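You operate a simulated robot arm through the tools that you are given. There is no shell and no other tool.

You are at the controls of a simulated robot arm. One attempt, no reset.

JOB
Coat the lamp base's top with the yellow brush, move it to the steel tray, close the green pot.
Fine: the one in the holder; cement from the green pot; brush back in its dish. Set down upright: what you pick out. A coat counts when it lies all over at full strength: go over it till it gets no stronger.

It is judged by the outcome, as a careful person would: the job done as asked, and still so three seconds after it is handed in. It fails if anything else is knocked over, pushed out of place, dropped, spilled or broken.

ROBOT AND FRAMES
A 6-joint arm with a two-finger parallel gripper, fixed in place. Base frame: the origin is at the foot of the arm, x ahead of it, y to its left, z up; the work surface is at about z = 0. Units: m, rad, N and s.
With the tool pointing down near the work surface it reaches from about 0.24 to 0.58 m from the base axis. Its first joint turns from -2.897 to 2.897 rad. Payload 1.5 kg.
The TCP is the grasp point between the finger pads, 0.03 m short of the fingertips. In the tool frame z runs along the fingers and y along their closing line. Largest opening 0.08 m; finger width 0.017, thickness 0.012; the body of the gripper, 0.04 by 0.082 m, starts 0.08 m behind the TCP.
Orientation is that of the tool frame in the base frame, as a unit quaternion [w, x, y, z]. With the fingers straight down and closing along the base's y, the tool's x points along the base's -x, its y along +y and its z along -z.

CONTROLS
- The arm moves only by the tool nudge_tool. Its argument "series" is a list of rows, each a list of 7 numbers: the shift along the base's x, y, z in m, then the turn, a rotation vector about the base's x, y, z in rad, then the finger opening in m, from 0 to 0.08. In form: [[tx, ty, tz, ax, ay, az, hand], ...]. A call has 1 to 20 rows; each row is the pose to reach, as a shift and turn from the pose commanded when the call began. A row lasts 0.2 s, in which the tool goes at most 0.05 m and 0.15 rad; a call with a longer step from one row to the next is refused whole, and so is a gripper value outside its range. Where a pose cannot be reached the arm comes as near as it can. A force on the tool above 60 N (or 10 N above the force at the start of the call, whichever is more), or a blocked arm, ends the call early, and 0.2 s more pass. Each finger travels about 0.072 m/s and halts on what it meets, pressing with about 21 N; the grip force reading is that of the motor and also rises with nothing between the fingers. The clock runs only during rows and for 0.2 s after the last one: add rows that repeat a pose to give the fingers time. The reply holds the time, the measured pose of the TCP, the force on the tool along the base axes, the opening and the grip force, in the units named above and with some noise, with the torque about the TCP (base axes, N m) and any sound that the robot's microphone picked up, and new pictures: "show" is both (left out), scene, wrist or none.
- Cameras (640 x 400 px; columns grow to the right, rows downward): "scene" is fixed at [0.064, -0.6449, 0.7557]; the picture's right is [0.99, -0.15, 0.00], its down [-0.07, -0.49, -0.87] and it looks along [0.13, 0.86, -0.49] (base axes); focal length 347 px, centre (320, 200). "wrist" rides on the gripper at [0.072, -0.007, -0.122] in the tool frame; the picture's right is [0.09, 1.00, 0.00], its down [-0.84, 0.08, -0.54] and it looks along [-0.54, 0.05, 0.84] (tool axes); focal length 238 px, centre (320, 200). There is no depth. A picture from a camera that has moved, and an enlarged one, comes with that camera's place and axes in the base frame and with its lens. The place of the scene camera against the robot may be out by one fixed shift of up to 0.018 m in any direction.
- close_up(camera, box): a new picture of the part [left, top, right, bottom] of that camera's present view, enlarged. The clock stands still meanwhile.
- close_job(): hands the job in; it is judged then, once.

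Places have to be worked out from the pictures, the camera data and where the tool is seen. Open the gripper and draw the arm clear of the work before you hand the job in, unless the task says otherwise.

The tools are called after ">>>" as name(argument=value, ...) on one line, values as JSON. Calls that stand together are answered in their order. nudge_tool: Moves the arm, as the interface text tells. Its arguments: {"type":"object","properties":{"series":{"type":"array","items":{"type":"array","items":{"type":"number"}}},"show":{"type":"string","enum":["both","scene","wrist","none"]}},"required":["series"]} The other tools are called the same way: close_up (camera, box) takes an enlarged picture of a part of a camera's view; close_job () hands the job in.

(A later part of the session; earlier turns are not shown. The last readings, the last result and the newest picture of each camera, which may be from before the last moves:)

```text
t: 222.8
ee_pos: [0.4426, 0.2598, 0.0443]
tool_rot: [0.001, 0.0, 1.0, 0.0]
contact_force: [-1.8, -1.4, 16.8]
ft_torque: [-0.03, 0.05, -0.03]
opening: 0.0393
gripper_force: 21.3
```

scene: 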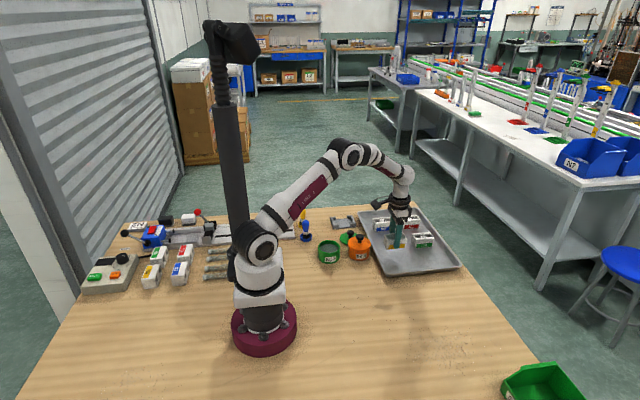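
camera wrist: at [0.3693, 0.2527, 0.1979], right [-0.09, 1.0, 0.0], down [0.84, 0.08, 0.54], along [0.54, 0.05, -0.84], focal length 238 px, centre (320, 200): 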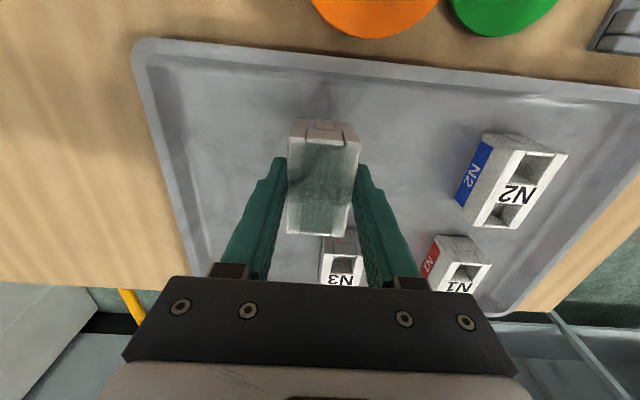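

It's on the tray floor. I'll ease slightly and release.

>>> nudge_tool(series=[[0, 0, 0.0008, 0, 0, 0, 0.02], [0, 0, 0.0008, 0, 0, 0, 0.045], [0, 0, 0.0008, 0, 0, 0, 0.06], [0, 0, 0.0008, 0, 0, 0, 0.066], [0, 0, 0.0008, 0, 0, 0, 0.066]], show="none")

>>> nudge_tool(series=[[0, 0, 0.03, 0, 0, 0, 0.066], [0, 0, 0.07, 0, 0, 0, 0.066], [0, 0, 0.1, 0, 0, 0, 0.066], [0, 0, 0.1, 0, 0, 0, 0.066]], show="both")

>>> close_up(camera="wrist", box=[270, 100, 370, 200])

>>> close_up(camera="scene", box=[370, 205, 440, 265])

```text
t: 224.0
ee_pos: [0.4428, 0.2606, 0.0441]
tool_rot: [-0.001, 0.0, 1.0, 0.0]
contact_force: [-0.2, -0.6, -0.5]
ft_torque: [-0.05, -0.05, 0.01]
opening: 0.066
gripper_force: 0.0
```

```text
t: 225.0
ee_pos: [0.4437, 0.2601, 0.1441]
tool_rot: [0.0, 0.0, 1.0, 0.0]
contact_force: [0.1, -0.2, -0.3]
ft_torque: [-0.04, 0.0, 0.03]
opening: 0.0659
gripper_force: 0.0
camera wrist: at [0.3702, 0.2538, 0.2659], right [-0.09, 1.0, 0.0], down [0.84, 0.08, 0.54], along [0.54, 0.05, -0.84], focal length 238 px, centre (320, 200)
```

scene: 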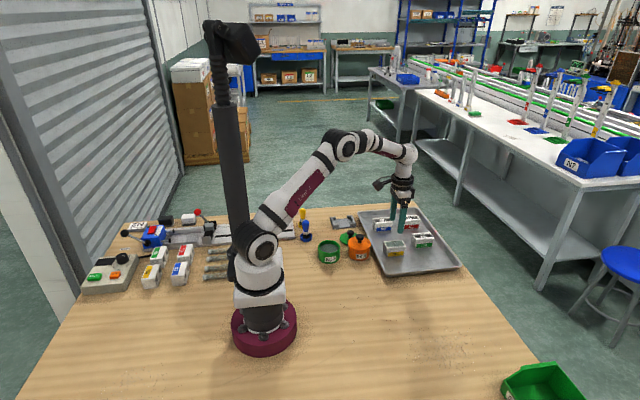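
wrist: 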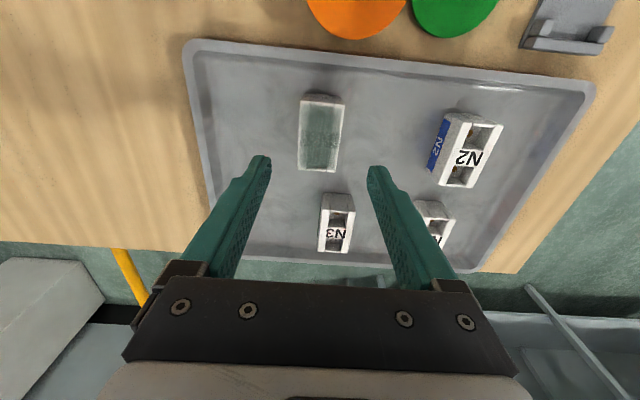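

```text
4.00 times, centred on (320, 150) of wrist
camera zoom: at [0.3702, 0.2538, 0.2659], right [-0.09, 1.0, 0.0], down [0.84, 0.08, 0.54], along [0.54, 0.05, -0.84], focal length 953 px, centre (320, 400)
```

zoom: 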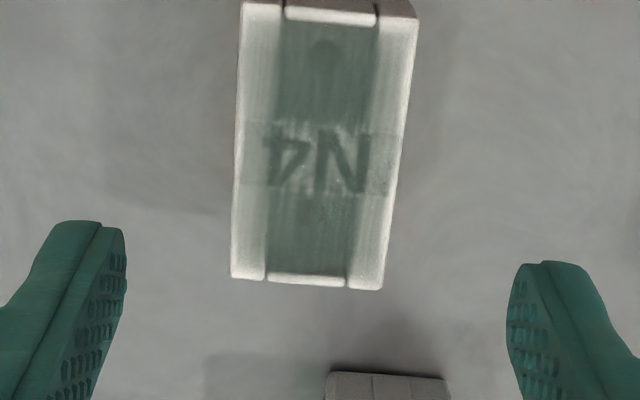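

```text
6.67 times, centred on (405, 235) of scene
camera zoom: at [0.064, -0.6449, 0.7557], right [0.99, -0.15, 0.0], down [-0.07, -0.49, -0.87], along [0.13, 0.86, -0.49], focal length 2311 px, centre (-247, -33)
```

zoom: 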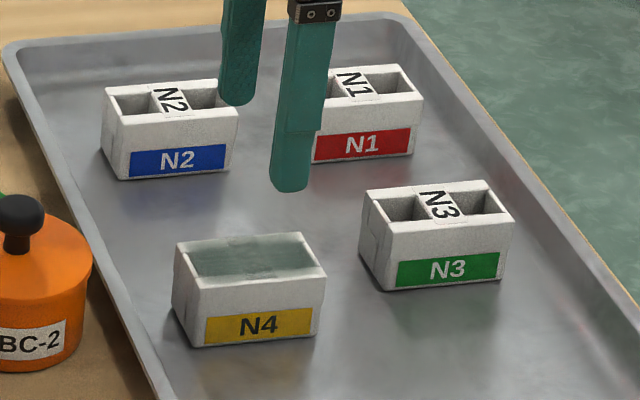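

N4 stands upright in the tray, well lit and unshaded. I'll examine the coat closely here.

>>> close_up(camera="wrist", box=[290, 90, 350, 135])

>>> close_up(camera="wrist", box=[290, 130, 350, 175])

>>> close_up(camera="scene", box=[382, 232, 408, 250])

```text
8.89 times, centred on (320, 112) of wrist
camera zoom: at [0.3702, 0.2538, 0.2659], right [-0.09, 1.0, 0.0], down [0.84, 0.08, 0.54], along [0.54, 0.05, -0.84], focal length 2119 px, centre (320, 978)
```

zoom: 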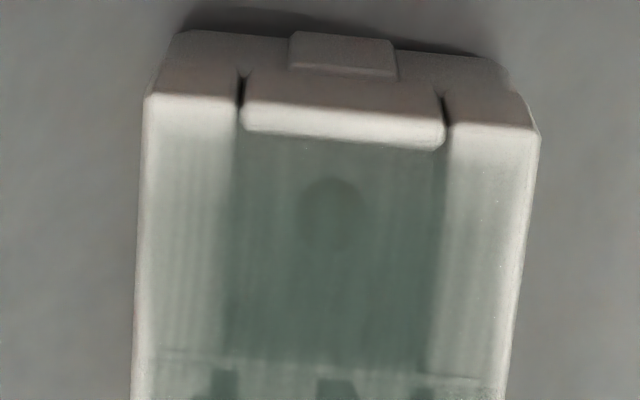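

```text
8.89 times, centred on (320, 152) of wrist
camera zoom: at [0.3702, 0.2538, 0.2659], right [-0.09, 1.0, 0.0], down [0.84, 0.08, 0.54], along [0.54, 0.05, -0.84], focal length 2119 px, centre (320, 622)
```

zoom: 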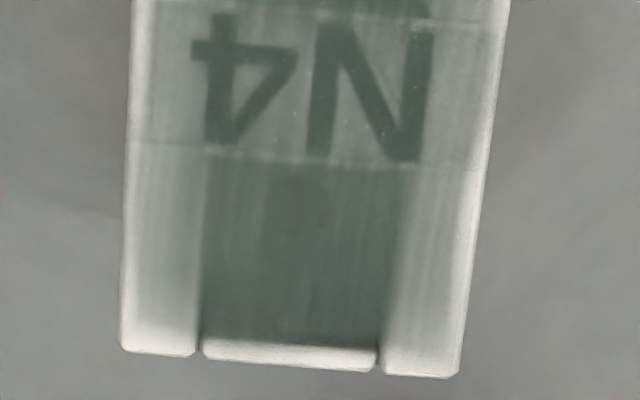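

```text
16.00 times, centred on (395, 241) of scene
camera zoom: at [0.064, -0.6449, 0.7557], right [0.99, -0.15, 0.0], down [-0.07, -0.49, -0.87], along [0.13, 0.86, -0.49], focal length 5545 px, centre (-880, -456)
```

zoom: 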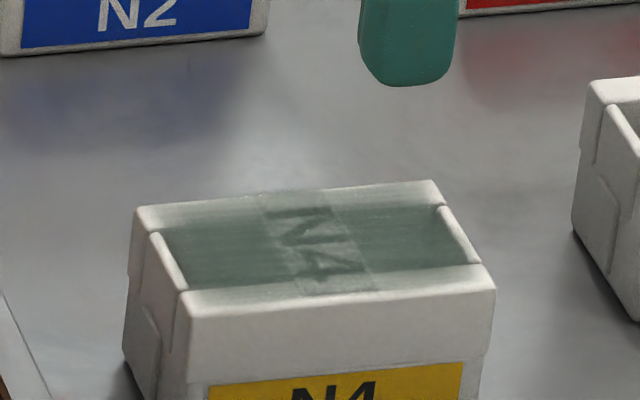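

The scene view still shows the front rail quite pale. I'll compare it at the same zoom with N3's bare rail.

>>> close_up(camera="scene", box=[384, 236, 396, 246])

>>> close_up(camera="scene", box=[396, 238, 410, 248])

>>> close_up(camera="scene", box=[410, 228, 436, 246])

```text
16.00 times, centred on (390, 241) of scene
camera zoom: at [0.064, -0.6449, 0.7557], right [0.99, -0.15, 0.0], down [-0.07, -0.49, -0.87], along [0.13, 0.86, -0.49], focal length 5545 px, centre (-800, -456)
```

zoom: 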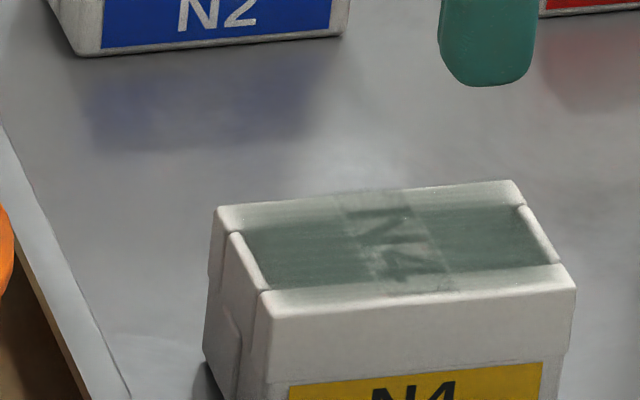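

```text
16.00 times, centred on (403, 243) of scene
camera zoom: at [0.064, -0.6449, 0.7557], right [0.99, -0.15, 0.0], down [-0.07, -0.49, -0.87], along [0.13, 0.86, -0.49], focal length 5545 px, centre (-1008, -488)
```

zoom: 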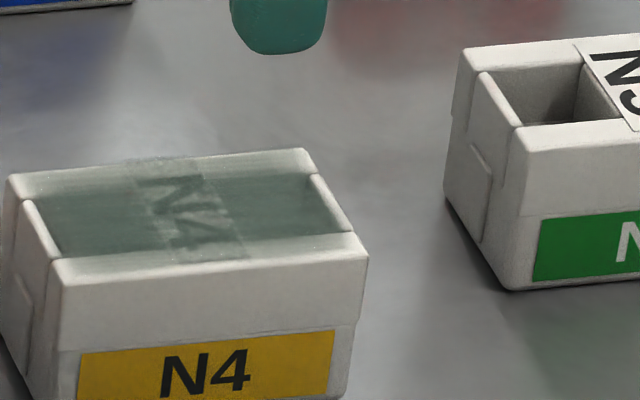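

```text
16.00 times, centred on (423, 237) of scene
camera zoom: at [0.064, -0.6449, 0.7557], right [0.99, -0.15, 0.0], down [-0.07, -0.49, -0.87], along [0.13, 0.86, -0.49], focal length 5545 px, centre (-1328, -392)
```

zoom: 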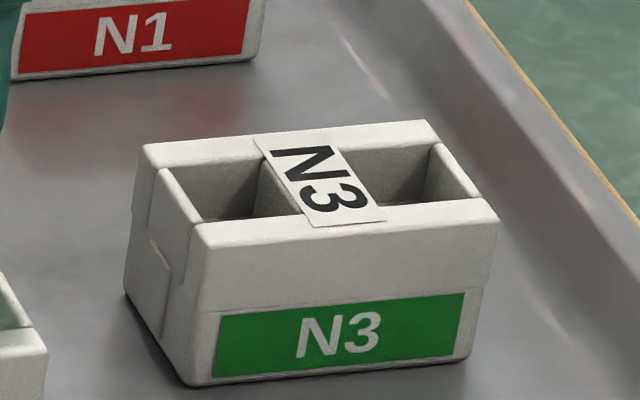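

To settle saturation, I'll use the fixed scene camera for a before/after test: treat N4's edges here with a freshly dipped brush and compare. First I'll fetch the brush again.

>>> nudge_tool(series=[[-0.03, 0.022, 0.026, 0, 0, 0, 0.06], [-0.065, 0.05, 0.026, 0, 0, 0, 0.06], [-0.1, 0.077, 0.026, 0, 0, 0, 0.06], [-0.135, 0.103, 0.026, 0, 0, 0, 0.06], [-0.17, 0.13, 0.026, 0, 0, 0, 0.06], [-0.205, 0.157, 0.026, 0, 0, 0, 0.06], [-0.24, 0.183, 0.026, 0, 0, 0, 0.06], [-0.27, 0.206, 0.015, 0, 0, 0, 0.06], [-0.289, 0.2205, -0.003, 0, 0, 0, 0.06], [-0.289, 0.2205, -0.003, 0, 0, 0, 0.06]], show="wrist")

>>> close_up(camera="wrist", box=[260, 90, 380, 190])

>>> close_up(camera="scene", box=[384, 230, 410, 250])

```text
t: 227.2
ee_pos: [0.1528, 0.4801, 0.1421]
tool_rot: [0.0, 0.0, 1.0, 0.001]
contact_force: [-0.2, -0.1, 0.4]
ft_torque: [-0.01, 0.04, 0.01]
opening: 0.06
gripper_force: 0.1
camera wrist: at [0.0802, 0.4751, 0.2622], right [-0.09, 1.0, 0.0], down [0.84, 0.08, 0.54], along [0.54, 0.05, -0.84], focal length 238 px, centre (320, 200)
```

wrist: 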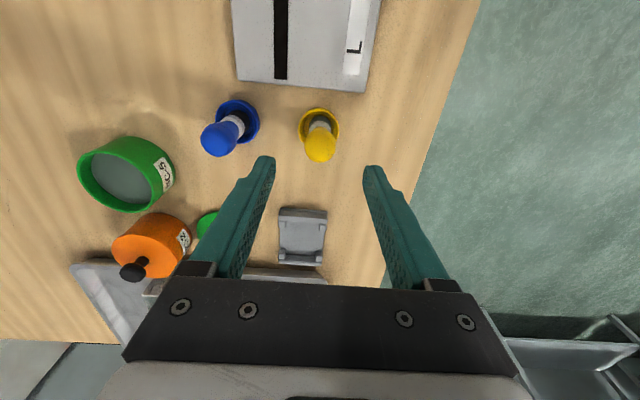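

```text
4.00 times, centred on (320, 140) of wrist
camera zoom: at [0.0802, 0.4751, 0.2622], right [-0.09, 1.0, 0.0], down [0.84, 0.08, 0.54], along [0.54, 0.05, -0.84], focal length 953 px, centre (320, 440)
```

zoom: 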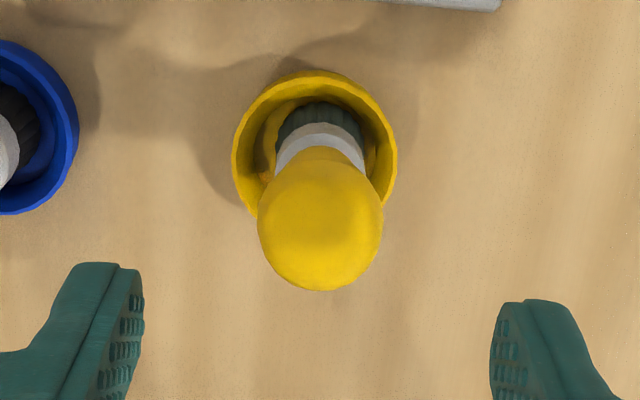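

```text
16.00 times, centred on (397, 240) of scene
camera zoom: at [0.064, -0.6449, 0.7557], right [0.99, -0.15, 0.0], down [-0.07, -0.49, -0.87], along [0.13, 0.86, -0.49], focal length 5545 px, centre (-912, -440)
```

zoom: 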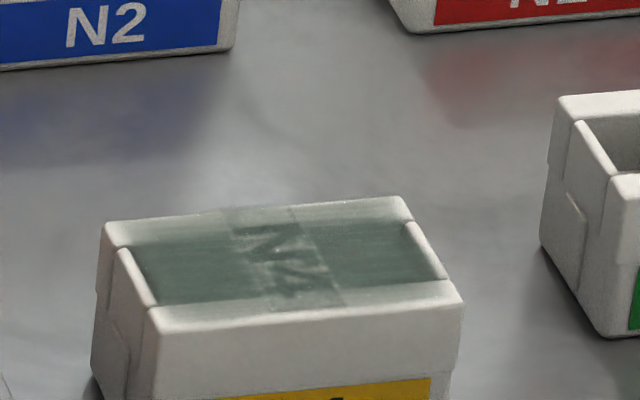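

Baseline recorded; the brush stands at about (0.153, 0.481). I'll grip it again.

>>> nudge_tool(series=[[0.0005, 0.0005, -0.03, 0, 0, 0, 0.06], [0.0005, 0.0005, -0.055, 0, 0, 0, 0.06], [0.0005, 0.0005, -0.0744, 0, 0, 0, 0.06], [0.0005, 0.0005, -0.0744, 0, 0, 0, 0.06], [0.0005, 0.0005, -0.0744, 0, 0, 0, 0.03], [0.0005, 0.0005, -0.0744, 0, 0, 0, 0.0], [0.0005, 0.0005, -0.0744, 0, 0, 0, 0.0], [0.0005, 0.0005, -0.0744, 0, 0, 0, 0.0], [0.0005, 0.0005, -0.045, 0, 0, 0, 0.0], [0.0005, 0.0005, -0.005, 0, 0, 0, 0.0], [0.0005, 0.0005, 0.03, 0, 0, 0, 0.0]], show="wrist")

```text
t: 229.6
ee_pos: [0.1535, 0.4789, 0.171]
tool_rot: [0.0, 0.0, 1.0, 0.0]
contact_force: [0.6, 0.1, -0.5]
ft_torque: [0.01, 0.01, 0.02]
opening: 0.0263
gripper_force: 21.0
camera wrist: at [0.0815, 0.4739, 0.2919], right [-0.09, 1.0, 0.0], down [0.84, 0.08, 0.54], along [0.54, 0.05, -0.84], focal length 238 px, centre (320, 200)
```

wrist: 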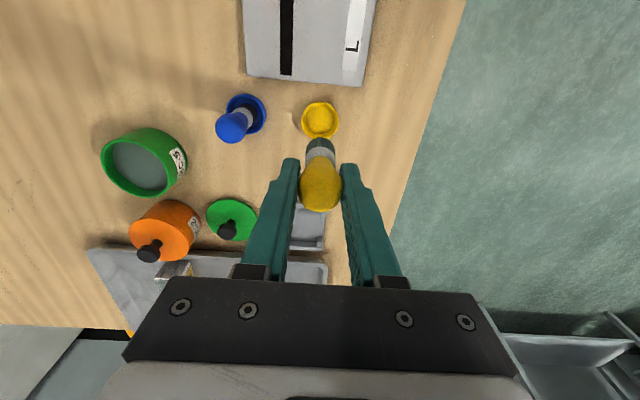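

>>> nudge_tool(series=[[0.01, -0.034, 0.005, 0, 0, 0, 0.0], [0.02, -0.068, 0.005, 0, 0, 0, 0.0], [0.031, -0.102, 0.005, 0, 0, 0, 0.0], [0.041, -0.136, 0.005, 0, 0, 0, 0.0], [0.051, -0.17, 0.005, 0, 0, 0, 0.0], [0.0613, -0.2053, 0.0, 0, 0, 0, 0.0], [0.0613, -0.2053, -0.04, 0, 0, 0, 0.0], [0.0613, -0.2053, -0.065, 0, 0, 0, 0.0], [0.0613, -0.2053, -0.073, 0, 0, 0, 0.0], [0.0613, -0.2053, -0.075, 0, 0, 0, 0.0], [0.0613, -0.2053, -0.0762, 0, 0, 0, 0.0], [0.0613, -0.2053, -0.0768, 0, 0, 0, 0.0], [0.0613, -0.2023, -0.0772, 0, 0, 0, 0.0], [0.0613, -0.2053, -0.0774, 0, 0, 0, 0.0], [0.0613, -0.2083, -0.0776, 0, 0, 0, 0.0], [0.0613, -0.2053, -0.0778, 0, 0, 0, 0.0]], show="none")

```text
t: 233.0
ee_pos: [0.2149, 0.2755, 0.0943]
tool_rot: [0.001, 0.0, 1.0, 0.0]
contact_force: [2.6, -1.9, 11.2]
ft_torque: [-0.06, -0.14, 0.0]
opening: 0.0259
gripper_force: 20.7
```

Loaded (11 N contact). I'll carry it high over the orange pot to N4's front (-y) rail at the near end and touch down.

>>> nudge_tool(series=[[0, 0, 0.04, 0, 0, 0, 0.0], [0, 0, 0.082, 0, 0, 0, 0.0], [0.04, -0.006, 0.084, 0, 0, 0, 0.0], [0.08, -0.012, 0.084, 0, 0, 0, 0.0], [0.12, -0.018, 0.084, 0, 0, 0, 0.0], [0.16, -0.025, 0.084, 0, 0, 0, 0.0], [0.2012, -0.0317, 0.078, 0, 0, 0, 0.0], [0.2012, -0.0317, 0.04, 0, 0, 0, 0.0], [0.2012, -0.0317, 0.018, 0, 0, 0, 0.0], [0.2012, -0.0317, 0.0125, 0, 0, 0, 0.0], [0.2012, -0.0317, 0.0113, 0, 0, 0, 0.0]], show="wrist")

>>> close_up(camera="wrist", box=[270, 80, 380, 200])

>>> close_up(camera="scene", box=[375, 210, 420, 260])

```text
t: 235.4
ee_pos: [0.4164, 0.243, 0.1046]
tool_rot: [0.001, 0.001, 1.0, 0.001]
contact_force: [-2.1, -0.8, 14.4]
ft_torque: [0.05, 0.19, 0.01]
opening: 0.0263
gripper_force: 21.2
camera wrist: at [0.3444, 0.2376, 0.2264], right [-0.09, 1.0, 0.0], down [0.84, 0.08, 0.54], along [0.54, 0.05, -0.84], focal length 238 px, centre (320, 200)
```

wrist: 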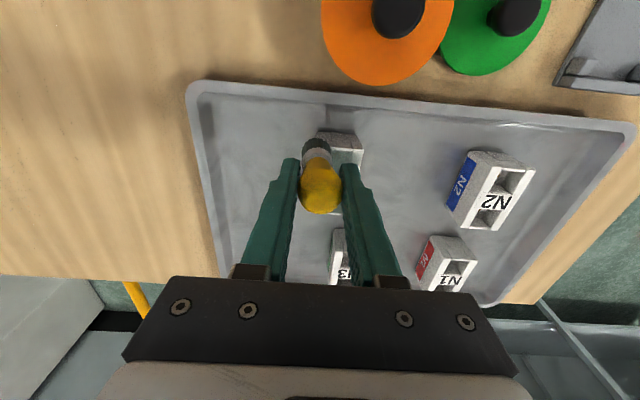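

```text
3.33 times, centred on (325, 140) of wrist
camera zoom: at [0.3444, 0.2376, 0.2264], right [-0.09, 1.0, 0.0], down [0.84, 0.08, 0.54], along [0.54, 0.05, -0.84], focal length 794 px, centre (303, 400)
```

zoom: 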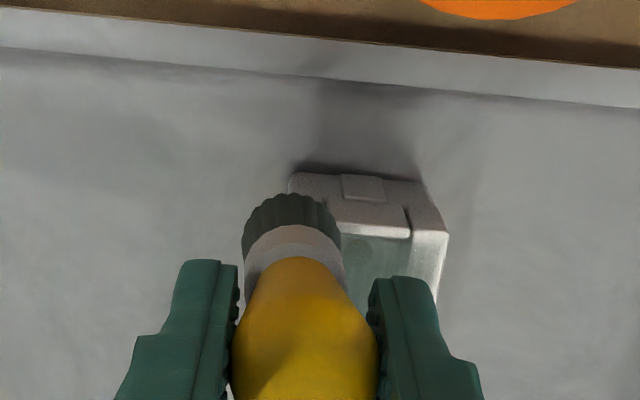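

```text
8.00 times, centred on (398, 235) of scene
camera zoom: at [0.064, -0.6449, 0.7557], right [0.99, -0.15, 0.0], down [-0.07, -0.49, -0.87], along [0.13, 0.86, -0.49], focal length 2773 px, centre (-300, -80)
```

zoom: 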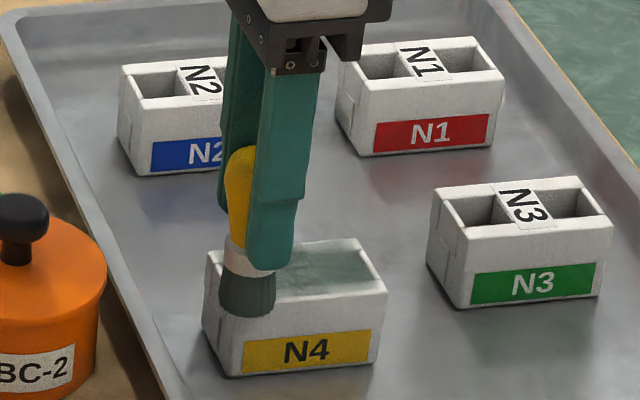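

The brush is on the near front corner with firm contact. I'll zigzag along the front rail right at its edge.

>>> nudge_tool(series=[[0, -0.004, 0.0003, 0, 0, 0, 0.0], [0, 0.005, 0.0002, 0, 0, 0, 0.0], [0.005, 0.005, 0.0001, 0, 0, 0, 0.0], [0.005, -0.004, 0.0, 0, 0, 0, 0.0], [0.01, -0.004, 0.0, 0, 0, 0, 0.0], [0.01, 0.005, -0.0001, 0, 0, 0, 0.0], [0.015, 0.005, -0.0001, 0, 0, 0, 0.0], [0.015, -0.004, -0.0002, 0, 0, 0, 0.0], [0.021, -0.004, -0.0002, 0, 0, 0, 0.0], [0.021, 0.005, -0.0003, 0, 0, 0, 0.0], [0.027, 0.005, -0.0003, 0, 0, 0, 0.0], [0.027, -0.004, -0.0004, 0, 0, 0, 0.0], [0.033, -0.004, -0.0005, 0, 0, 0, 0.0], [0.033, 0.005, -0.0005, 0, 0, 0, 0.0], [0.039, 0.005, -0.0006, 0, 0, 0, 0.0], [0.039, -0.004, -0.0006, 0, 0, 0, 0.0], [0.045, -0.004, -0.0007, 0, 0, 0, 0.0], [0.045, 0.005, -0.0007, 0, 0, 0, 0.0], [0.052, 0.005, -0.0008, 0, 0, 0, 0.0], [0.052, -0.004, -0.0009, 0, 0, 0, 0.0]], show="wrist")

>>> close_up(camera="scene", box=[384, 230, 410, 250])

>>> close_up(camera="wrist", box=[270, 40, 380, 160])

```text
t: 239.6
ee_pos: [0.4674, 0.2394, 0.1046]
tool_rot: [-0.001, 0.0, 1.0, 0.001]
contact_force: [1.3, 1.3, 4.7]
ft_torque: [0.15, 0.01, -0.03]
opening: 0.0264
gripper_force: 21.2
camera wrist: at [0.3958, 0.2333, 0.225], right [-0.09, 1.0, 0.0], down [0.84, 0.08, 0.54], along [0.54, 0.05, -0.84], focal length 238 px, centre (320, 200)
```

wrist: 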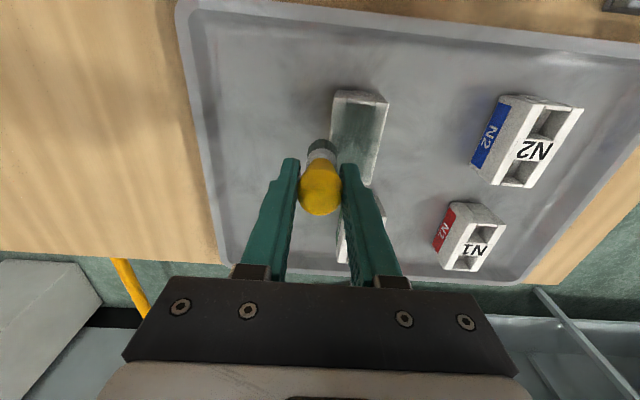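

```text
16.00 times, centred on (397, 240) of scene
camera zoom: at [0.064, -0.6449, 0.7557], right [0.99, -0.15, 0.0], down [-0.07, -0.49, -0.87], along [0.13, 0.86, -0.49], focal length 5545 px, centre (-912, -440)
```

zoom: 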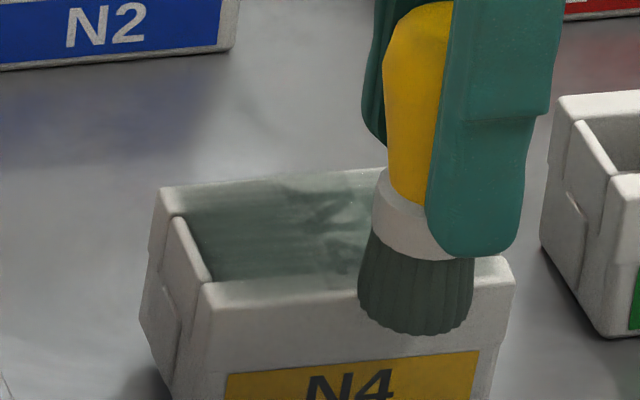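

```text
3.33 times, centred on (325, 100) of wrist
camera zoom: at [0.3958, 0.2333, 0.225], right [-0.09, 1.0, 0.0], down [0.84, 0.08, 0.54], along [0.54, 0.05, -0.84], focal length 794 px, centre (303, 533)
```

zoom: 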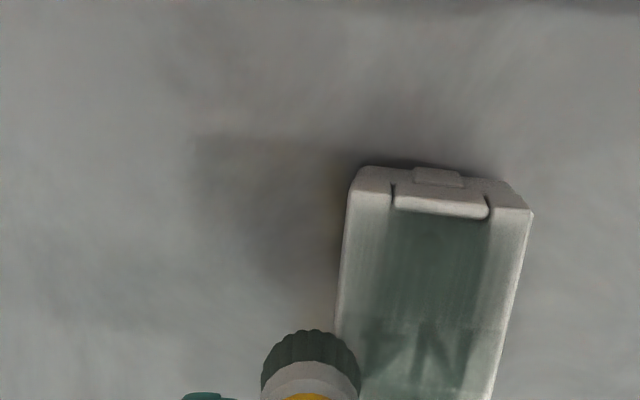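

The block slid on the smooth tray with the strokes (about 13 mm in x, 16 mm in y), so I'll stop stroking here. I'll lift the brush clear and compare the front rail with the baseline.

>>> nudge_tool(series=[[0, 0, 0.02, 0, 0, 0, 0.0], [-0.01, 0, 0.055, 0, 0, 0, 0.0], [-0.04, 0.005, 0.07, 0, 0, 0, 0.0], [-0.08, 0.01, 0.07, 0, 0, 0, 0.0], [-0.12, 0.015, 0.07, 0, 0, 0, 0.0], [-0.16, 0.02, 0.07, 0, 0, 0, 0.0], [-0.2, 0.025, 0.07, 0, 0, 0, 0.0], [-0.2, 0.025, 0.07, 0, 0, 0, 0.0]], show="scene")

>>> close_up(camera="scene", box=[386, 226, 412, 246])

>>> close_up(camera="scene", box=[350, 200, 470, 280])

```text
t: 241.4
ee_pos: [0.2684, 0.2656, 0.1743]
tool_rot: [0.0, 0.001, 1.0, 0.0]
contact_force: [0.4, 0.2, -0.4]
ft_torque: [0.01, -0.01, 0.02]
opening: 0.026
gripper_force: 20.9
```

scene: 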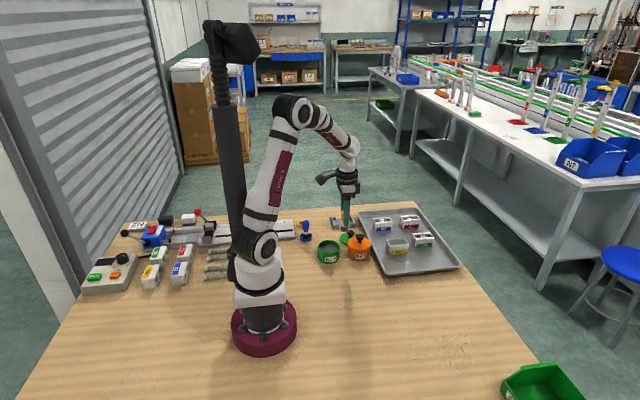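

```text
16.00 times, centred on (399, 236) of scene
camera zoom: at [0.064, -0.6449, 0.7557], right [0.99, -0.15, 0.0], down [-0.07, -0.49, -0.87], along [0.13, 0.86, -0.49], focal length 5545 px, centre (-944, -376)
```

zoom: 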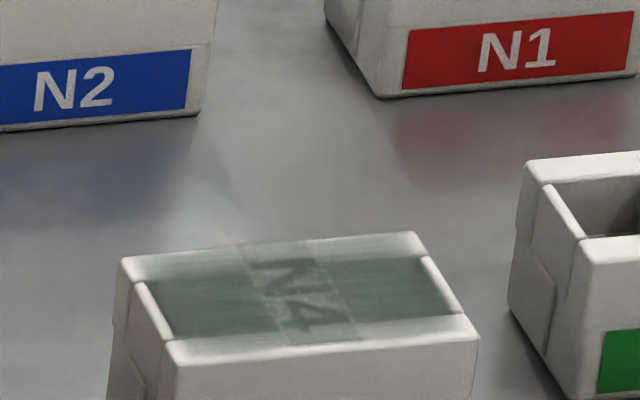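

```text
5.00 times, centred on (410, 240) of scene
camera zoom: at [0.064, -0.6449, 0.7557], right [0.99, -0.15, 0.0], down [-0.07, -0.49, -0.87], along [0.13, 0.86, -0.49], focal length 1733 px, centre (-130, 0)
```

zoom: 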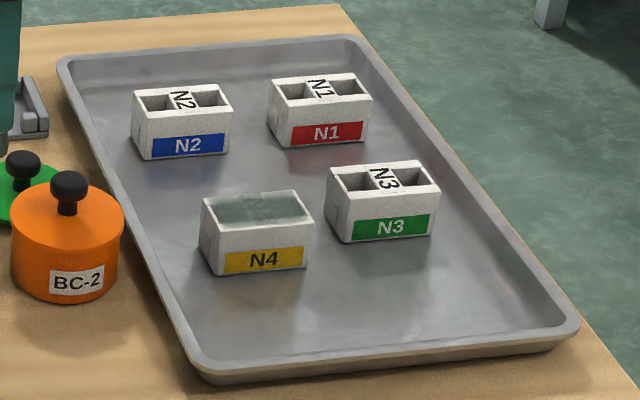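

N4 is upright and clear of the others. The brush slid off its edge as the block moved, so that wasn't a fair test. I'll try vertical dabs instead, pressing without dragging so the block stays put, starting with a fresh dip.

>>> nudge_tool(series=[[-0.03, 0.006, 0.0, 0, 0, 0, 0.0], [-0.0532, 0.0107, -0.01, 0, 0, 0, 0.0], [-0.0532, 0.0107, -0.05, 0, 0, 0, 0.0], [-0.0532, 0.0107, -0.073, 0, 0, 0, 0.0], [-0.0532, 0.0107, -0.079, 0, 0, 0, 0.0], [-0.0532, 0.0107, -0.0805, 0, 0, 0, 0.0], [-0.0532, 0.0107, -0.0812, 0, 0, 0, 0.0], [-0.0532, 0.0107, -0.0812, 0, 0, 0, 0.0]], show="none")

```text
t: 243.2
ee_pos: [0.2135, 0.2756, 0.0931]
tool_rot: [-0.001, 0.0, 1.0, 0.0]
contact_force: [0.2, -0.9, -0.8]
ft_torque: [0.01, 0.0, -0.03]
opening: 0.0261
gripper_force: 21.2
```

>>> nudge_tool(series=[[0, 0, -0.0008, 0, 0, 0, 0.0], [0, 0, -0.0014, 0, 0, 0, 0.0], [0, 0, -0.0014, 0, 0, 0, 0.0]], show="none")

```text
t: 244.0
ee_pos: [0.2155, 0.2746, 0.0913]
tool_rot: [0.001, 0.0, 1.0, 0.001]
contact_force: [-0.8, 1.8, 16.3]
ft_torque: [-0.01, 0.05, -0.01]
opening: 0.0264
gripper_force: 21.5
```

Loaded. I'll carry it over to N4's front rail at x≈0.434, y≈0.250 and press straight down.

>>> nudge_tool(series=[[0, 0, 0.0006, 0, 0, 0, 0.0], [0, 0, 0.04, 0, 0, 0, 0.0], [0, 0, 0.084, 0, 0, 0, 0.0], [0.044, -0.005, 0.086, 0, 0, 0, 0.0], [0.088, -0.01, 0.086, 0, 0, 0, 0.0], [0.132, -0.015, 0.086, 0, 0, 0, 0.0], [0.176, -0.02, 0.086, 0, 0, 0, 0.0], [0.2192, -0.0257, 0.075, 0, 0, 0, 0.0], [0.2192, -0.0257, 0.035, 0, 0, 0, 0.0], [0.2192, -0.0257, 0.018, 0, 0, 0, 0.0], [0.2192, -0.0257, 0.0125, 0, 0, 0, 0.0], [0.2192, -0.0257, 0.0112, 0, 0, 0, 0.0]], show="wrist")

>>> close_up(camera="scene", box=[375, 210, 420, 260])

>>> close_up(camera="wrist", box=[270, 80, 380, 200])

```text
t: 246.6
ee_pos: [0.4345, 0.2502, 0.104]
tool_rot: [0.001, -0.001, 1.0, 0.002]
contact_force: [-0.4, -1.8, 13.5]
ft_torque: [-0.09, -0.06, 0.02]
opening: 0.0264
gripper_force: 20.9
camera wrist: at [0.3622, 0.2435, 0.224], right [-0.09, 1.0, 0.0], down [0.84, 0.08, 0.54], along [0.54, 0.05, -0.84], focal length 238 px, centre (320, 200)
```

wrist: 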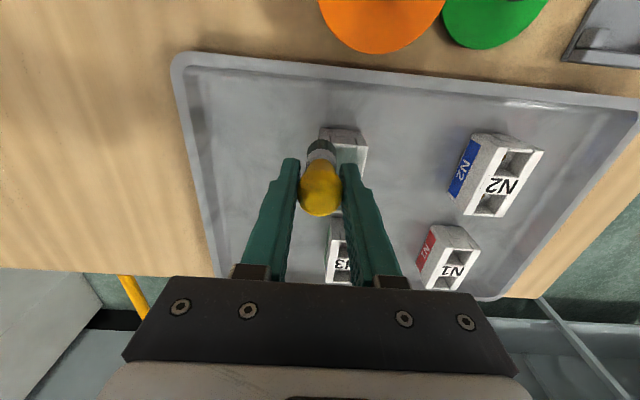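

```text
8.00 times, centred on (398, 235) of scene
camera zoom: at [0.064, -0.6449, 0.7557], right [0.99, -0.15, 0.0], down [-0.07, -0.49, -0.87], along [0.13, 0.86, -0.49], focal length 2773 px, centre (-300, -80)
```

zoom: 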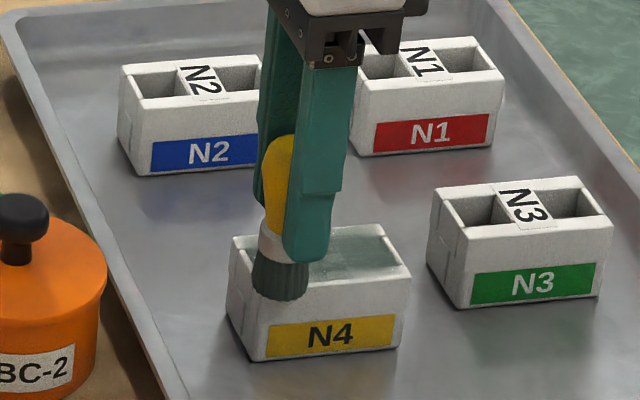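

```text
3.33 times, centred on (325, 140) of wrist
camera zoom: at [0.3622, 0.2435, 0.224], right [-0.09, 1.0, 0.0], down [0.84, 0.08, 0.54], along [0.54, 0.05, -0.84], focal length 794 px, centre (303, 400)
```

zoom: 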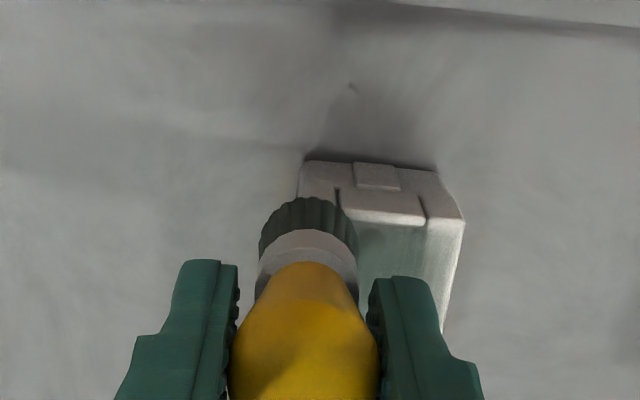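

Pressing on the near front rail at 13.5 N without dragging. I'll dab along the front rail in steps, lifting between dabs.

>>> nudge_tool(series=[[0, 0, -0.0002, 0, 0, 0, 0.0], [0, 0, -0.0002, 0, 0, 0, 0.0], [0, 0, 0.005, 0, 0, 0, 0.0], [0.012, 0, 0.005, 0, 0, 0, 0.0], [0.012, 0, -0.0001, 0, 0, 0, 0.0], [0.012, 0, -0.0004, 0, 0, 0, 0.0], [0.012, 0, -0.0004, 0, 0, 0, 0.0], [0.012, 0, 0.005, 0, 0, 0, 0.0], [0.026, 0, 0.005, 0, 0, 0, 0.0], [0.026, 0, -0.0003, 0, 0, 0, 0.0], [0.026, 0, -0.0006, 0, 0, 0, 0.0], [0.026, 0, -0.0006, 0, 0, 0, 0.0], [0.026, 0, 0.005, 0, 0, 0, 0.0], [0.04, 0, 0.005, 0, 0, 0, 0.0], [0.04, 0, -0.0005, 0, 0, 0, 0.0], [0.04, 0, -0.0008, 0, 0, 0, 0.0], [0.04, 0, -0.0008, 0, 0, 0, 0.0], [0.04, 0, 0.005, 0, 0, 0, 0.0], [0.052, 0, 0.005, 0, 0, 0, 0.0], [0.052, 0, -0.0008, 0, 0, 0, 0.0]], show="none")

>>> nudge_tool(series=[[0, 0, -0.0003, 0, 0, 0, 0.0], [0, 0, 0.02, 0, 0, 0, 0.0], [-0.01, 0, 0.06, 0, 0, 0, 0.0], [-0.05, 0.002, 0.078, 0, 0, 0, 0.0], [-0.09, 0.004, 0.078, 0, 0, 0, 0.0], [-0.13, 0.006, 0.078, 0, 0, 0, 0.0], [-0.17, 0.008, 0.078, 0, 0, 0, 0.0], [-0.21, 0.01, 0.078, 0, 0, 0, 0.0], [-0.21, 0.01, 0.078, 0, 0, 0, 0.0]], show="scene")

>>> close_up(camera="scene", box=[386, 226, 412, 246])

```text
t: 250.8
ee_pos: [0.4864, 0.2493, 0.1027]
tool_rot: [0.001, -0.001, 1.0, 0.001]
contact_force: [-2.4, -1.1, 12.8]
ft_torque: [-0.05, 0.2, 0.01]
opening: 0.0261
gripper_force: 20.7
```

```text
t: 252.8
ee_pos: [0.275, 0.2591, 0.179]
tool_rot: [0.0, 0.001, 1.0, 0.0]
contact_force: [-0.1, -0.5, -0.4]
ft_torque: [0.04, 0.0, 0.01]
opening: 0.0262
gripper_force: 20.7
```

scene: 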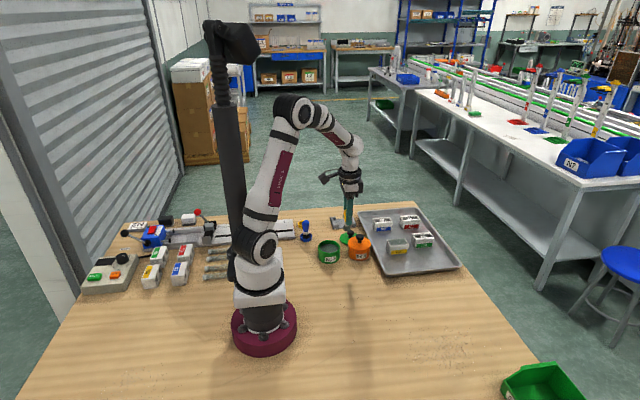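

```text
16.00 times, centred on (399, 236) of scene
camera zoom: at [0.064, -0.6449, 0.7557], right [0.99, -0.15, 0.0], down [-0.07, -0.49, -0.87], along [0.13, 0.86, -0.49], focal length 5545 px, centre (-944, -376)
```

zoom: 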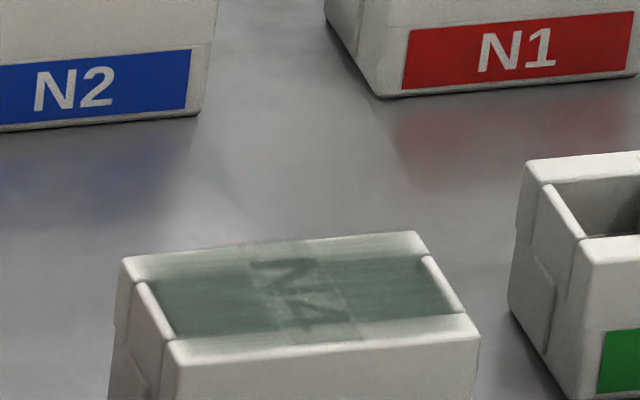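

Even five fresh firm dabs left the rail's appearance unchanged, and the block didn't move. The coat really has stopped getting stronger; the pale look is just how the bevelled rails render. I'll return the brush to its dish.

>>> nudge_tool(series=[[-0.02, 0.037, 0, 0, 0, 0, 0.0], [-0.041, 0.074, 0, 0, 0, 0, 0.0], [-0.062, 0.111, 0, 0, 0, 0, 0.0], [-0.083, 0.148, 0, 0, 0, 0, 0.0], [-0.104, 0.185, 0, 0, 0, 0, 0.0], [-0.1235, 0.2205, -0.01, 0, 0, 0, 0.0], [-0.1235, 0.2205, -0.05, 0, 0, 0, 0.0], [-0.1235, 0.2205, -0.085, 0, 0, 0, 0.0], [-0.1235, 0.2205, -0.0972, 0, 0, 0, 0.0], [-0.1235, 0.2205, -0.0972, 0, 0, 0, 0.0]], show="wrist")

>>> close_up(camera="wrist", box=[260, 100, 380, 210])

>>> close_up(camera="scene", box=[290, 190, 330, 235])

```text
t: 255.0
ee_pos: [0.1537, 0.4797, 0.0823]
tool_rot: [-0.001, 0.0, 1.0, 0.0]
contact_force: [0.6, -0.3, -0.1]
ft_torque: [0.0, 0.01, 0.01]
opening: 0.0263
gripper_force: 21.5
camera wrist: at [0.081, 0.474, 0.2032], right [-0.09, 1.0, 0.0], down [0.84, 0.08, 0.54], along [0.54, 0.05, -0.84], focal length 238 px, centre (320, 200)
```

wrist: 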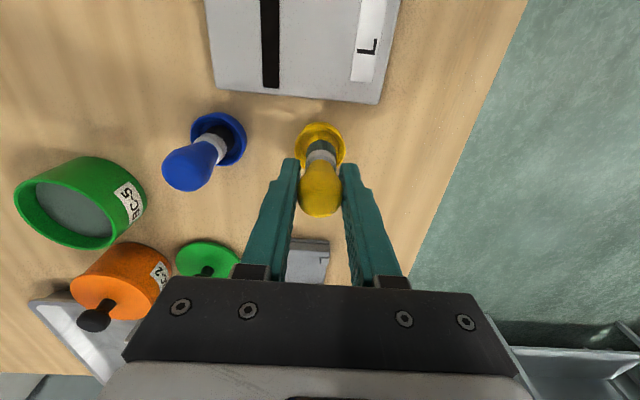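

```text
3.64 times, centred on (320, 155) of wrist
camera zoom: at [0.081, 0.474, 0.2032], right [-0.09, 1.0, 0.0], down [0.84, 0.08, 0.54], along [0.54, 0.05, -0.84], focal length 867 px, centre (320, 364)
```

zoom: 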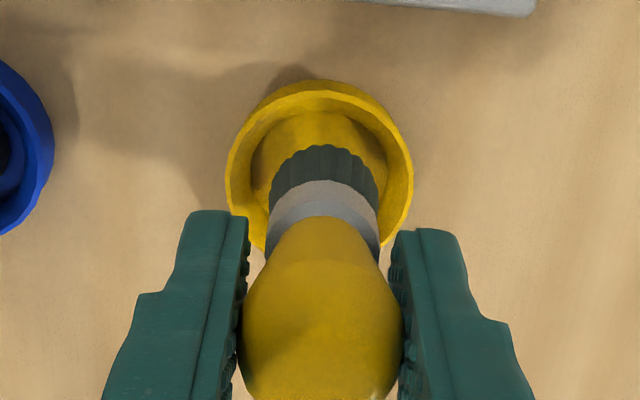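

```text
8.89 times, centred on (310, 212) of scene
camera zoom: at [0.064, -0.6449, 0.7557], right [0.99, -0.15, 0.0], down [-0.07, -0.49, -0.87], along [0.13, 0.86, -0.49], focal length 3081 px, centre (409, 89)
```

zoom: 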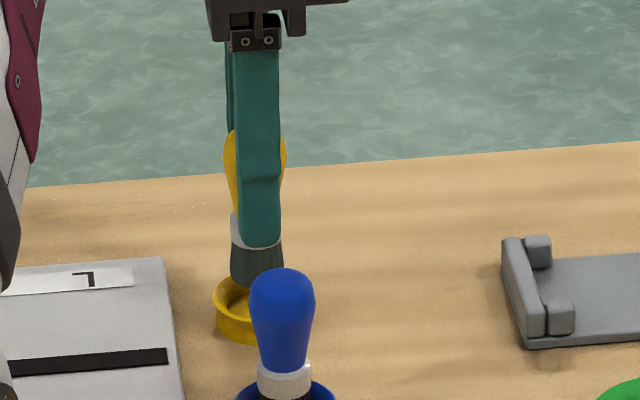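

Well aligned over the dish. I'll lower in steps.

>>> nudge_tool(series=[[-0.0005, -0.0003, -0.008, 0, 0, 0, 0.0], [-0.0005, -0.0003, -0.015, 0, 0, 0, 0.0], [-0.0005, -0.0003, -0.018, 0, 0, 0, 0.0], [-0.0005, -0.0003, -0.0193, 0, 0, 0, 0.0], [-0.0005, -0.0003, -0.0193, 0, 0, 0, 0.0]], show="none")

```text
t: 256.2
ee_pos: [0.153, 0.4807, 0.0632]
tool_rot: [0.0, 0.0, 1.0, 0.0]
contact_force: [0.4, -0.1, -0.3]
ft_torque: [-0.01, 0.04, 0.0]
opening: 0.0265
gripper_force: 20.6
```

>>> nudge_tool(series=[[0, 0, -0.0008, 0, 0, 0, 0.0], [0, 0, -0.0013, 0, 0, 0, 0.0]], show="none")

>>> close_up(camera="wrist", box=[260, 100, 380, 210])

```text
t: 256.8
ee_pos: [0.1521, 0.4806, 0.0629]
tool_rot: [0.0, 0.0, 1.0, 0.001]
contact_force: [0.7, -0.7, 9.4]
ft_torque: [-0.05, -0.04, -0.03]
opening: 0.0259
gripper_force: 21.3
```

```text
3.64 times, centred on (320, 155) of wrist
camera zoom: at [0.0801, 0.4739, 0.1835], right [-0.09, 1.0, 0.0], down [0.84, 0.08, 0.54], along [0.54, 0.05, -0.84], focal length 867 px, centre (320, 364)
```

zoom: 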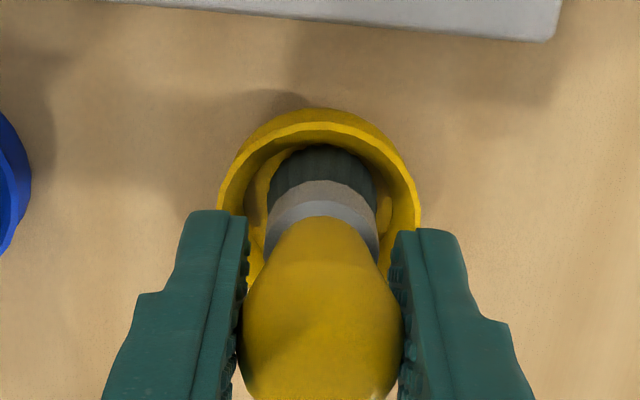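

On the dish floor (9 N). I'll ease, release, rise, and check.

>>> nudge_tool(series=[[0, 0, 0.0008, 0, 0, 0, 0.0], [0, 0, 0.0008, 0, 0, 0, 0.03], [0, 0, 0.0008, 0, 0, 0, 0.045], [0, 0, 0.0008, 0, 0, 0, 0.06], [0, 0, 0.0008, 0, 0, 0, 0.06], [0, 0, 0.03, 0, 0, 0, 0.06], [0, 0, 0.07, 0, 0, 0, 0.06], [0, 0, 0.1, 0, 0, 0, 0.06], [0, 0, 0.1, 0, 0, 0, 0.06]], show="both")

>>> close_up(camera="scene", box=[285, 190, 385, 270])

>>> close_up(camera="wrist", box=[60, 80, 360, 280])

```text
t: 258.8
ee_pos: [0.1521, 0.4795, 0.1622]
tool_rot: [0.001, 0.0, 1.0, 0.0]
contact_force: [1.5, 1.0, -0.3]
ft_torque: [0.0, -0.03, -0.02]
opening: 0.0601
gripper_force: 0.1
camera wrist: at [0.0798, 0.4735, 0.2827], right [-0.09, 1.0, 0.0], down [0.84, 0.08, 0.54], along [0.54, 0.05, -0.84], focal length 238 px, centre (320, 200)
```

scene: 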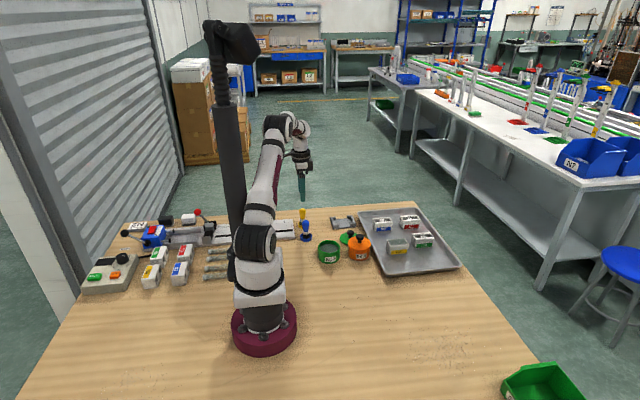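
wrist: 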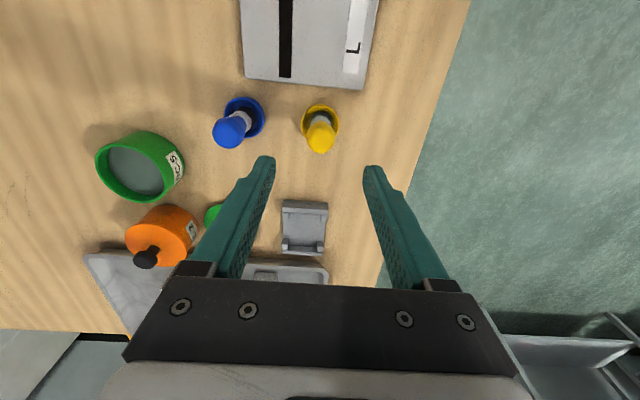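

```text
5.00 times, centred on (335, 230) of scene
camera zoom: at [0.064, -0.6449, 0.7557], right [0.99, -0.15, 0.0], down [-0.07, -0.49, -0.87], along [0.13, 0.86, -0.49], focal length 1733 px, centre (245, 50)
```

zoom: 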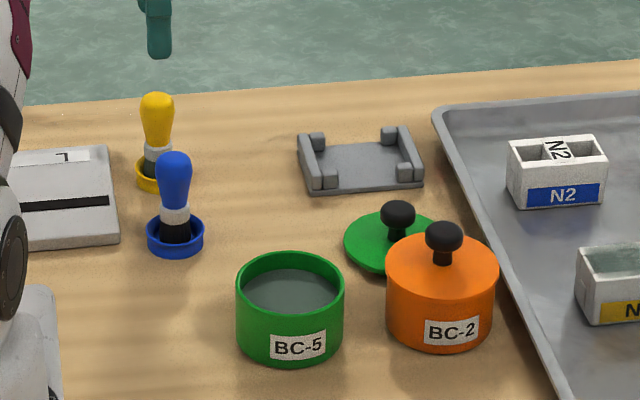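

```text
2.00 times, centred on (210, 180) of wrist
camera zoom: at [0.0798, 0.4735, 0.2827], right [-0.09, 1.0, 0.0], down [0.84, 0.08, 0.54], along [0.54, 0.05, -0.84], focal length 477 px, centre (540, 240)
```

zoom: 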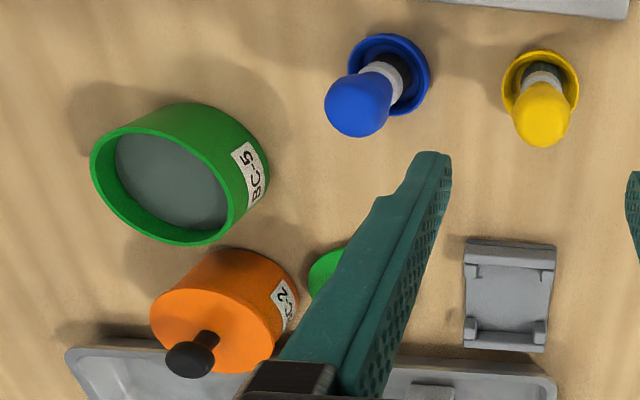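

The brush is upright in its dish and the pots haven't moved. Now for the lid: I'll move above the green lid with a narrow opening and locate its knob precisely.

>>> nudge_tool(series=[[0.03, -0.028, 0, 0, 0, 0, 0.05], [0.06, -0.056, 0, 0, 0, 0, 0.05], [0.09, -0.084, 0, 0, 0, 0, 0.05], [0.12, -0.11, 0, 0, 0, 0, 0.05], [0.128, -0.117, -0.01, 0, 0, 0, 0.05], [0.128, -0.117, -0.01, 0, 0, 0, 0.05]], show="wrist")

>>> close_up(camera="wrist", box=[250, 110, 390, 230])

>>> close_up(camera="scene", box=[335, 220, 375, 265])

```text
t: 260.2
ee_pos: [0.2812, 0.3627, 0.1523]
tool_rot: [0.0, 0.001, 1.0, 0.0]
contact_force: [0.5, -0.5, 0.7]
ft_torque: [-0.01, -0.03, -0.01]
opening: 0.0503
gripper_force: 0.0
camera wrist: at [0.2083, 0.3566, 0.2728], right [-0.09, 1.0, 0.0], down [0.84, 0.08, 0.54], along [0.54, 0.05, -0.84], focal length 238 px, centre (320, 200)
```

wrist: 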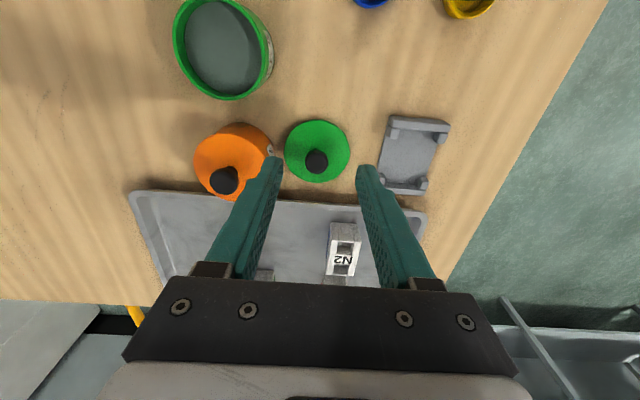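

```text
3.33 times, centred on (320, 170) of wrist
camera zoom: at [0.2083, 0.3566, 0.2728], right [-0.09, 1.0, 0.0], down [0.84, 0.08, 0.54], along [0.54, 0.05, -0.84], focal length 794 px, centre (320, 300)
```

zoom: 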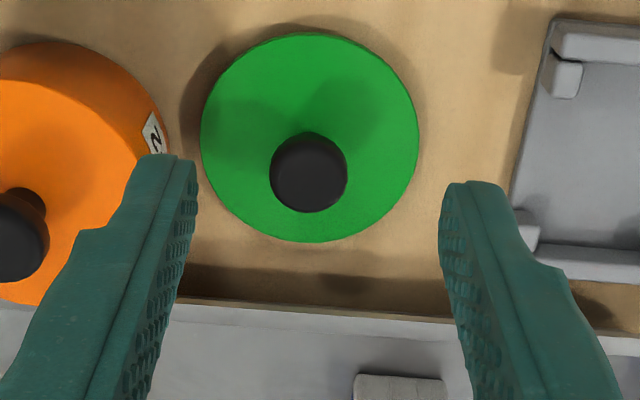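

```text
8.89 times, centred on (355, 242) of scene
camera zoom: at [0.064, -0.6449, 0.7557], right [0.99, -0.15, 0.0], down [-0.07, -0.49, -0.87], along [0.13, 0.86, -0.49], focal length 3081 px, centre (9, -178)
```

zoom: 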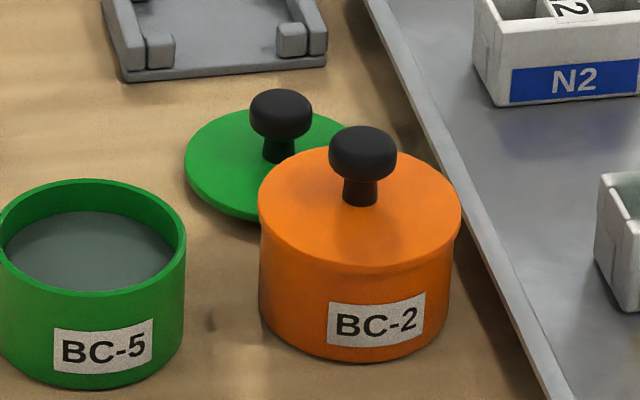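

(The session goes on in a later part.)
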